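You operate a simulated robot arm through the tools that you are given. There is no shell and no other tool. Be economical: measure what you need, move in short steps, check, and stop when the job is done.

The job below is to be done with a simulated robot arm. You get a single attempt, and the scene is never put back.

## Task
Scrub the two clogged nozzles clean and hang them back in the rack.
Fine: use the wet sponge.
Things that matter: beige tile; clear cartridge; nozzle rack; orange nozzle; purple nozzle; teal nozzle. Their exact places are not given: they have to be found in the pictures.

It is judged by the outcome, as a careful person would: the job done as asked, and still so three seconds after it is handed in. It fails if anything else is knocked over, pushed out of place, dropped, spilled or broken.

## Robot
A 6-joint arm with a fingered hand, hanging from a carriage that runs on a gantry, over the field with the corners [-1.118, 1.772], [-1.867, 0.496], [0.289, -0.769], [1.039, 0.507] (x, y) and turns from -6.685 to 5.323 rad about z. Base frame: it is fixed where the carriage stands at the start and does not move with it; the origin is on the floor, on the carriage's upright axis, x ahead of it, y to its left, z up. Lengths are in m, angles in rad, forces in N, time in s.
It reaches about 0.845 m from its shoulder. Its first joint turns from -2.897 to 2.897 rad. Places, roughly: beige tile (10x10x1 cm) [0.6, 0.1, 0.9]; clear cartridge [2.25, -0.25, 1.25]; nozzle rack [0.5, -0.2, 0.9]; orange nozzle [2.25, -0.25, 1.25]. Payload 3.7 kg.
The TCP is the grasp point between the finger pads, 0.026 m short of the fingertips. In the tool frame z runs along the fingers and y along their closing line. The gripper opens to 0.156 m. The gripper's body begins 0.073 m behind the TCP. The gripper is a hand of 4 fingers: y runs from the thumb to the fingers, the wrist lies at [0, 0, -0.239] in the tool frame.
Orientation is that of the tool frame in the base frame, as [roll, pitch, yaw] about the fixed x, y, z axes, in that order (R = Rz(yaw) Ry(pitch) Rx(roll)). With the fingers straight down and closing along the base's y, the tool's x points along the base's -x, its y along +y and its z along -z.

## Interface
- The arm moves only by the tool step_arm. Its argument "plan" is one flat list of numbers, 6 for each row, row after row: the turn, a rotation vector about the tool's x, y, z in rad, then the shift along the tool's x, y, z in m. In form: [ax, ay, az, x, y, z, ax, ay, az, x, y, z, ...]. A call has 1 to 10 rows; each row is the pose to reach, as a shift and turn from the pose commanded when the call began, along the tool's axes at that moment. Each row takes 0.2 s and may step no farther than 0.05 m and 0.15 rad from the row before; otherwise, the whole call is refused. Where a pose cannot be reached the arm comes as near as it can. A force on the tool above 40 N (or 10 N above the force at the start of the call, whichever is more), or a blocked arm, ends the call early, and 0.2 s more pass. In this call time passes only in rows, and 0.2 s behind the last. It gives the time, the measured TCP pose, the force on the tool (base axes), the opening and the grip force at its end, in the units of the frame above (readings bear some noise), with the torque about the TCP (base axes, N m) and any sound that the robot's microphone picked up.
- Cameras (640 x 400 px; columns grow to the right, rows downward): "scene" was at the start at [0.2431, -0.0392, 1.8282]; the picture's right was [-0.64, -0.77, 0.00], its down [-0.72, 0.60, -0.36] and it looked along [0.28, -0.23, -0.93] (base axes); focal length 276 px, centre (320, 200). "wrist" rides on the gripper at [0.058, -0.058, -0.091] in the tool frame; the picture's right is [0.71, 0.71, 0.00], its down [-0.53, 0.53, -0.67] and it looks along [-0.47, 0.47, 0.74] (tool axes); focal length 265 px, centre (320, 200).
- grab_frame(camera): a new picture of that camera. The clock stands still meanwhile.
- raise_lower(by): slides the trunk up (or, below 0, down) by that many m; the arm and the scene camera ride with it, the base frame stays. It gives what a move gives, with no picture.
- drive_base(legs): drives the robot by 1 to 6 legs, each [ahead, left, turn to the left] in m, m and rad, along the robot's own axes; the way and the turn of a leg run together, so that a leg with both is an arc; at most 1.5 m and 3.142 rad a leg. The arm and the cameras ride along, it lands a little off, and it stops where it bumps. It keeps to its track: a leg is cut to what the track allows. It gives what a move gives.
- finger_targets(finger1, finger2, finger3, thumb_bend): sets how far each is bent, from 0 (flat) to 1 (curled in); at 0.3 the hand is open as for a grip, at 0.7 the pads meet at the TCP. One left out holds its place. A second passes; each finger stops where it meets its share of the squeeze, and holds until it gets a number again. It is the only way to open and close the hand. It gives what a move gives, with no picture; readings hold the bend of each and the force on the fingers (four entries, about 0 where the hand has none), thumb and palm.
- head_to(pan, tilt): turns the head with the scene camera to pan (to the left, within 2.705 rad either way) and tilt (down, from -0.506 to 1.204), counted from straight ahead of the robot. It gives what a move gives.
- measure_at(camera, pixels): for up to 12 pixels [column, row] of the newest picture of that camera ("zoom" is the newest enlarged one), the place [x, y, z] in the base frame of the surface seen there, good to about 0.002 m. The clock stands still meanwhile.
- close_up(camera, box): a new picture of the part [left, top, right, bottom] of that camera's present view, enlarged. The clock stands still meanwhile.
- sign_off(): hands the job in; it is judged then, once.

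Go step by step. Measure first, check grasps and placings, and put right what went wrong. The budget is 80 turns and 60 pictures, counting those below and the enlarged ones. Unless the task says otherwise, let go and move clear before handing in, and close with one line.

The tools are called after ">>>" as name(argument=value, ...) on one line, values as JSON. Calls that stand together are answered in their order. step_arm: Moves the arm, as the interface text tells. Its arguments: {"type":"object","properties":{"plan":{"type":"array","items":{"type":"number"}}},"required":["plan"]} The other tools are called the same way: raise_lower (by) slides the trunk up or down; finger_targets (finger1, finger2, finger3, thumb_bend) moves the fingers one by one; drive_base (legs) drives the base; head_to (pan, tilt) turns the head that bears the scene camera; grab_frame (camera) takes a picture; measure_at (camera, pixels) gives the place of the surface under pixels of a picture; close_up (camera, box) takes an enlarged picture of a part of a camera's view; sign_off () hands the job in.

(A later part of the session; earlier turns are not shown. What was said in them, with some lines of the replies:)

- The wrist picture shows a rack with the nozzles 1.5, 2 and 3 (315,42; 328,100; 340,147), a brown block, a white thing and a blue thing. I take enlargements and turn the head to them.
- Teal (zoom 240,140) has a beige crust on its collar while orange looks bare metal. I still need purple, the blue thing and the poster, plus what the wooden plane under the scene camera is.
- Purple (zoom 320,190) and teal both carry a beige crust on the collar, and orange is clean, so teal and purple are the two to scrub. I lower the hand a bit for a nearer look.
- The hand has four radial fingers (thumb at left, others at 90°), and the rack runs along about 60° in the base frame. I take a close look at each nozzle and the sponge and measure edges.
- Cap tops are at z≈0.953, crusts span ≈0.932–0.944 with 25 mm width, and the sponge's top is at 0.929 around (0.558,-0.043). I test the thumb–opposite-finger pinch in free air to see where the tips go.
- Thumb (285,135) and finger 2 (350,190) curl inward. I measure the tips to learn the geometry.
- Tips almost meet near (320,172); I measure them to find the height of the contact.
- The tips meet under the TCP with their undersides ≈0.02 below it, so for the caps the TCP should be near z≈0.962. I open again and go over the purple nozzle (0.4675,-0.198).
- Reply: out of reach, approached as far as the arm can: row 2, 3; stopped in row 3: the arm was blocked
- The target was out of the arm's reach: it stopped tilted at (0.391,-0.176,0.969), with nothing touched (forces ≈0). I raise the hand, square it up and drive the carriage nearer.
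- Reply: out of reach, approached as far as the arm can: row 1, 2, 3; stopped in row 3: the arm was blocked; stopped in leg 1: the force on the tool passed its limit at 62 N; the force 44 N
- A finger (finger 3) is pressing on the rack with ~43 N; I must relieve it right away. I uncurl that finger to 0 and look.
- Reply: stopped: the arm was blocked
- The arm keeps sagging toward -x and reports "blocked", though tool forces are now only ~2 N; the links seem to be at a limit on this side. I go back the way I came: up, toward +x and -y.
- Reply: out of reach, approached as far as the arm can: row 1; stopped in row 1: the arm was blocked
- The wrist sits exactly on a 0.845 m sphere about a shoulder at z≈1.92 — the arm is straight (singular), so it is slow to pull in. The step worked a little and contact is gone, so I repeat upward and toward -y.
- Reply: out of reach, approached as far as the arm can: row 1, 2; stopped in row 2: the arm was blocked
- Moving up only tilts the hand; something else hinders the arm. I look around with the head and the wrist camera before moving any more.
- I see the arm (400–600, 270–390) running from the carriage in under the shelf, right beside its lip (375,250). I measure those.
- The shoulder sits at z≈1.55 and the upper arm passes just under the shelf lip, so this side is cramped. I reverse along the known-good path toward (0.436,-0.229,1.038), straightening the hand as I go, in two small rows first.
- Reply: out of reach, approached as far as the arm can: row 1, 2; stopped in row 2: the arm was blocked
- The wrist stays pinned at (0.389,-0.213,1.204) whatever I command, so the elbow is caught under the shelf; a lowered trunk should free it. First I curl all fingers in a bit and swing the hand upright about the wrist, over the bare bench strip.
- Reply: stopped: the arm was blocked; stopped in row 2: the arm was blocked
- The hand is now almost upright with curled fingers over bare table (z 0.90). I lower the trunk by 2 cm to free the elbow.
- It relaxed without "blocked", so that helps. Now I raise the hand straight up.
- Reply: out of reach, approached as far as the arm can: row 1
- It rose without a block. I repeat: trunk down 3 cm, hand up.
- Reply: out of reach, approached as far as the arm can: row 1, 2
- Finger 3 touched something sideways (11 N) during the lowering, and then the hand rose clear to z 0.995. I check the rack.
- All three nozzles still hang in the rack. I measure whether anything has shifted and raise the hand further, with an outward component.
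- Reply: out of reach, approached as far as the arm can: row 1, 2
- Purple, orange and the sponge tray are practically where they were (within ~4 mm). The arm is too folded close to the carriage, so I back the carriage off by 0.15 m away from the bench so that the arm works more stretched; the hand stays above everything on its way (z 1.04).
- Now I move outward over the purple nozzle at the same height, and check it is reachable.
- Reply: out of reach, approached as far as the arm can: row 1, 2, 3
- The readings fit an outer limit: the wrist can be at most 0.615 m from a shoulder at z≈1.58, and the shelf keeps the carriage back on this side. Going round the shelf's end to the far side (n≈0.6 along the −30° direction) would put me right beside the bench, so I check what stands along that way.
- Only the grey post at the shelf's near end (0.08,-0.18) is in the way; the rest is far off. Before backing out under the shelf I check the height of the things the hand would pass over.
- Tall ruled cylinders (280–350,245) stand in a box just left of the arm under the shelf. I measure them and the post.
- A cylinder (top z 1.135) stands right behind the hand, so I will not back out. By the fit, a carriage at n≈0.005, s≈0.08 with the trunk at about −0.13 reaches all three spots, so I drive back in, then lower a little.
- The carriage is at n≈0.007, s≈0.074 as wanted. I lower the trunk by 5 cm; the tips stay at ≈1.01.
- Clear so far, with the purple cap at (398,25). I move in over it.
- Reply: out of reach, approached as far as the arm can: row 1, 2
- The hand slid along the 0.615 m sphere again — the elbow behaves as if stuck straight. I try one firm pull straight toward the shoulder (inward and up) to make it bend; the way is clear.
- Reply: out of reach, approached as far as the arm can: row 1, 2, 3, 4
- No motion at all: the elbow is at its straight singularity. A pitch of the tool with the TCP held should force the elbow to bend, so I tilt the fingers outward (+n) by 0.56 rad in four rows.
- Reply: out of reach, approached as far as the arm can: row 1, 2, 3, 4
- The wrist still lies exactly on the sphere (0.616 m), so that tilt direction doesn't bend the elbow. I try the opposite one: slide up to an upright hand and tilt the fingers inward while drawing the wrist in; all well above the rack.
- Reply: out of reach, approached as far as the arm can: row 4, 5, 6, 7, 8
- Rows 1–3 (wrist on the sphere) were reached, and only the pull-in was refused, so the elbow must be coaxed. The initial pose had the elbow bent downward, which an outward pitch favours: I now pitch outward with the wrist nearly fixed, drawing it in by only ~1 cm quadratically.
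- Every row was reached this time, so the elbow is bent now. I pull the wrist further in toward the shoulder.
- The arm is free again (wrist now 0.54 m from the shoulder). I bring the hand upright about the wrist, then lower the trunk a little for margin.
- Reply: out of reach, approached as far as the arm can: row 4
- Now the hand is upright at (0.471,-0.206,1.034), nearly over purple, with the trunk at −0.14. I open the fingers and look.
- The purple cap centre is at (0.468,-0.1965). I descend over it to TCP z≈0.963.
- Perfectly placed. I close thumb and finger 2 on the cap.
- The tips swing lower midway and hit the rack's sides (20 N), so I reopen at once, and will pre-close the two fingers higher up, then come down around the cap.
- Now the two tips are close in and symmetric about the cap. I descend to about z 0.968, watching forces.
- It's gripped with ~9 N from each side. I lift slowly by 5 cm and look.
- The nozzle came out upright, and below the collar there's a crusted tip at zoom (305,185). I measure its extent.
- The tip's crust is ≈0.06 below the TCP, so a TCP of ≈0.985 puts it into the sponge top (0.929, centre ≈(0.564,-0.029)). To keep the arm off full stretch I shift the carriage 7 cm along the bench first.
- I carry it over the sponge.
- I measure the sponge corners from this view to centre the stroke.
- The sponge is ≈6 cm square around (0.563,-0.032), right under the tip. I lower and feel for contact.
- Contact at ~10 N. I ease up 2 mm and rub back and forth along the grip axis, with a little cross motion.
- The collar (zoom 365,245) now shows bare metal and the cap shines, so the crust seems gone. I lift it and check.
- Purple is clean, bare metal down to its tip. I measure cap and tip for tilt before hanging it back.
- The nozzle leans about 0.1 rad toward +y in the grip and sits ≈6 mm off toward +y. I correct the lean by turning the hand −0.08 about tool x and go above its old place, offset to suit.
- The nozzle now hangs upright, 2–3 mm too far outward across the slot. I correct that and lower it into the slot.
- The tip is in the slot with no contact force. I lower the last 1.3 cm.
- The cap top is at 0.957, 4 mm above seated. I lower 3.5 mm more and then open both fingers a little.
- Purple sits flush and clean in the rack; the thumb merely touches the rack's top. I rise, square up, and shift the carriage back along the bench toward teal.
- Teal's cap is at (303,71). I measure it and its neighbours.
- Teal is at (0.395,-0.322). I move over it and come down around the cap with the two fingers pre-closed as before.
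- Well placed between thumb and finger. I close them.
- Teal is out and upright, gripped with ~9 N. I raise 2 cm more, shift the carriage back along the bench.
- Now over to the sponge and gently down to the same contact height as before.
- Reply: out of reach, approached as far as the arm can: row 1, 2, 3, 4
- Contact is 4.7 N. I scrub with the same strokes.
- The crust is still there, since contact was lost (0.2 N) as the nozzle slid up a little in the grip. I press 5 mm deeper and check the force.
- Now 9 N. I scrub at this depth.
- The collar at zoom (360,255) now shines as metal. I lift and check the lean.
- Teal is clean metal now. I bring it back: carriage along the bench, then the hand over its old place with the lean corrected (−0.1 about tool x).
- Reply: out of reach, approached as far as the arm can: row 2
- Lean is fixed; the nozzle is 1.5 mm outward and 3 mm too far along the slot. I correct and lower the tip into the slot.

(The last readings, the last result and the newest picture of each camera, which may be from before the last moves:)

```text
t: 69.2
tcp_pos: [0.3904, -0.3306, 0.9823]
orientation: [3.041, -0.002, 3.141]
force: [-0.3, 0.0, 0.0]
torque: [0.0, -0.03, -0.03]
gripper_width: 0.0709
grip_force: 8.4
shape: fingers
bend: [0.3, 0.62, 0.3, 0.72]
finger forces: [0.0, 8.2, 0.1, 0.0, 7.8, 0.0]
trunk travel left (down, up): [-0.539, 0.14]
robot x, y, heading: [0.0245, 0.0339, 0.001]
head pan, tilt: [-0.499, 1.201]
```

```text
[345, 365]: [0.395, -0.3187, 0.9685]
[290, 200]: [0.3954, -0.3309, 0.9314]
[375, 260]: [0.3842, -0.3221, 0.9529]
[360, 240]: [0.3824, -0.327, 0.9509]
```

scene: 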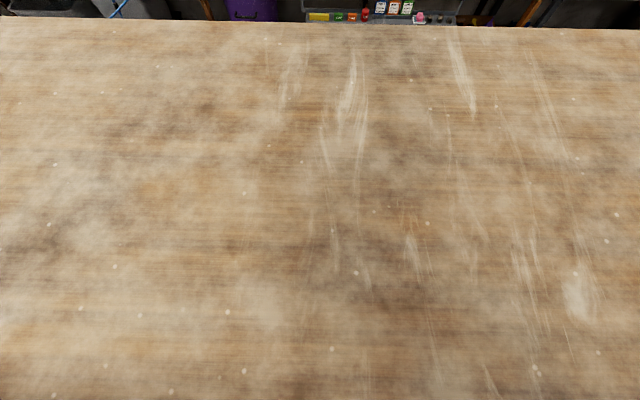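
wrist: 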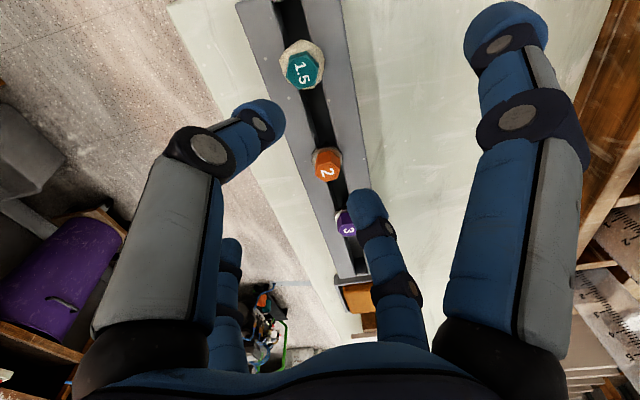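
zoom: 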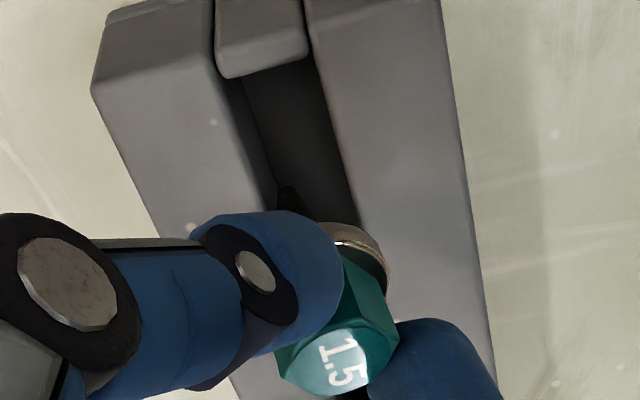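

The tip is entering the slot without force. I nudge 1 mm inward and lower 12 mm.

>>> step_arm(plan=[0, 0, 0, 0.0009, 0.0, 0.004, 0, 0, 0, 0.0009, -0.0005, 0.008, 0, 0, 0, 0.0009, -0.0008, 0.012])

>>> close_up(camera="wrist", box=[220, 80, 420, 205])

>>> measure_at(camera="zoom", pixels=[[345, 365], [290, 200], [375, 260], [360, 240]])

```text
t: 70.0
tcp_pos: [0.3891, -0.3299, 0.9721]
orientation: [3.038, -0.003, -3.141]
force: [0.7, -0.2, -1.0]
torque: [0.02, -0.01, 0.0]
gripper_width: 0.0711
grip_force: 8.1
shape: fingers
bend: [0.3, 0.62, 0.3, 0.72]
finger forces: [0.0, 8.3, 0.1, 0.1, 7.9, 0.0]
trunk travel left (down, up): [-0.539, 0.14]
robot x, y, heading: [0.0278, 0.0381, -0.003]
head pan, tilt: [-0.499, 1.201]
```

```text
3.20 times, centred on (320, 142) of wrist
```

zoom: 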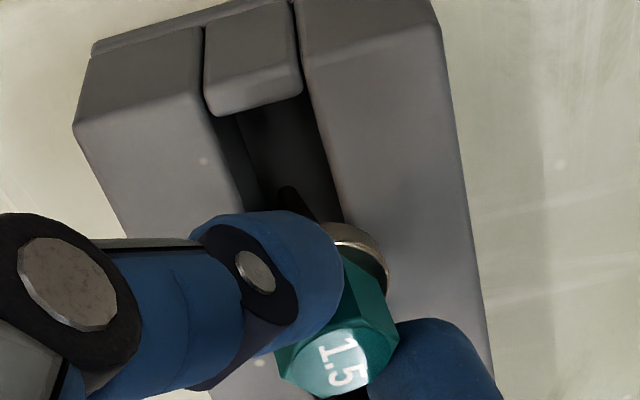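

```text
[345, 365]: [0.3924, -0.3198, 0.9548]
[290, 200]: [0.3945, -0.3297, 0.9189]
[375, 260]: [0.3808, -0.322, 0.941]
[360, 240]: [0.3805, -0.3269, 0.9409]
```

The stem is well inside the slot and the cap top is at 0.955. I lower 3 mm to seat it and open the fingers slightly.

>>> step_arm(plan=[0, 0, 0, 0, -0.0003, 0.003])

>>> finger_targets(finger2=0.57, thumb_bend=0.57)

>>> close_up(camera="wrist", box=[220, 80, 420, 205])

```text
t: 70.4
tcp_pos: [0.3885, -0.3311, 0.9685]
orientation: [3.04, -0.001, -3.141]
force: [0.3, -0.2, 1.5]
torque: [0.02, -0.03, 0.04]
gripper_width: 0.071
grip_force: 8.5
shape: fingers
bend: [0.3, 0.62, 0.3, 0.72]
finger forces: [0.0, 8.3, 0.0, 0.0, 8.4, 0.1]
trunk travel left (down, up): [-0.539, 0.14]
robot x, y, heading: [0.0244, 0.0345, -0.0]
head pan, tilt: [-0.499, 1.201]
```

```text
t: 71.4
tcp_pos: [0.389, -0.3315, 0.9689]
orientation: [3.041, -0.002, 3.14]
force: [0.1, 2.0, 4.5]
torque: [-0.11, 0.0, 0.02]
gripper_width: 0.0761
grip_force: 2.4
shape: fingers
bend: [0.3, 0.56, 0.3, 0.58]
finger forces: [0.1, 0.1, 0.0, 0.0, 4.6, 0.1]
trunk travel left (down, up): [-0.539, 0.14]
robot x, y, heading: [0.0253, 0.0384, -0.001]
head pan, tilt: [-0.499, 1.201]
```

```text
3.20 times, centred on (320, 142) of wrist
```

zoom: 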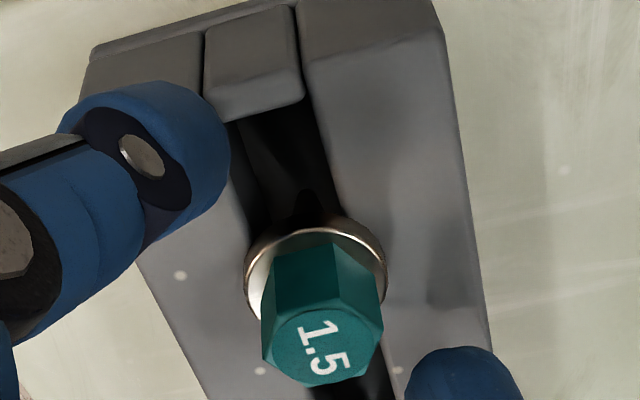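

Teal is seated flush and clean. I rise straight up, square the hand, and take a last look at everything.

>>> step_arm(plan=[0, 0, 0, 0, 0.002, -0.02, 0.05, 0, 0, 0, 0.004, -0.04, 0.1, 0, 0, 0, 0.007, -0.065])

>>> grab_frame(camera="wrist")

>>> close_up(camera="wrist", box=[240, 30, 440, 280])

```text
t: 72.2
tcp_pos: [0.3897, -0.3309, 1.0342]
orientation: [3.14, -0.002, 3.14]
force: [-1.1, 0.7, 0.3]
torque: [-0.02, -0.03, -0.01]
gripper_width: 0.0776
grip_force: 0.1
shape: fingers
bend: [0.3, 0.56, 0.3, 0.56]
finger forces: [0.1, 0.0, 0.1, 0.0, 0.0, 0.0]
trunk travel left (down, up): [-0.539, 0.14]
robot x, y, heading: [0.0197, 0.0383, -0.0]
head pan, tilt: [-0.499, 1.201]
```

```text
7 pictures are left
```

wrist: 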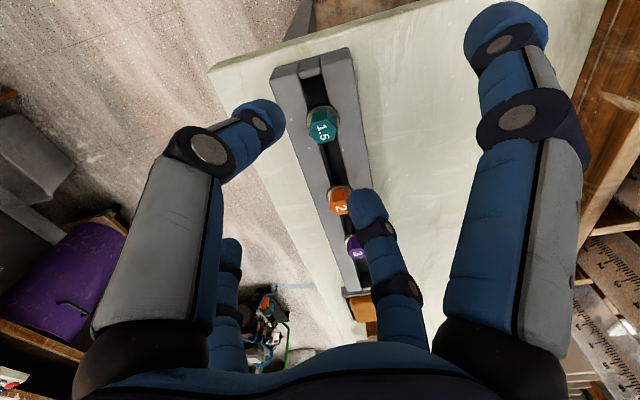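

```text
1.60 times, centred on (340, 155) of wrist
```

zoom: 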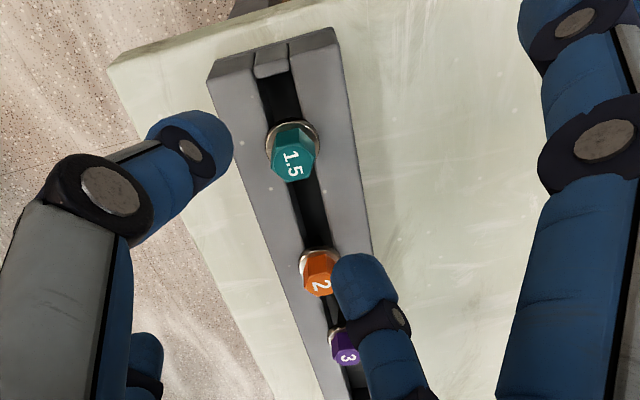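

All three nozzles hang in the rack, teal and purple clean, the tray and the rest in place, and the hand is clear at z 1.03. I hand in.

>>> sign_off()

```text
The job is handed in.
```

The teal (1.5) and purple (3) nozzles are scrubbed clean on the wet sponge and hang in the rack again, with nothing knocked over. While freeing the stuck arm, a finger pressed hard on the rack (about 43 N, stopping at 62 N), and by my measurements the rack and nozzles stayed within about 4 mm.
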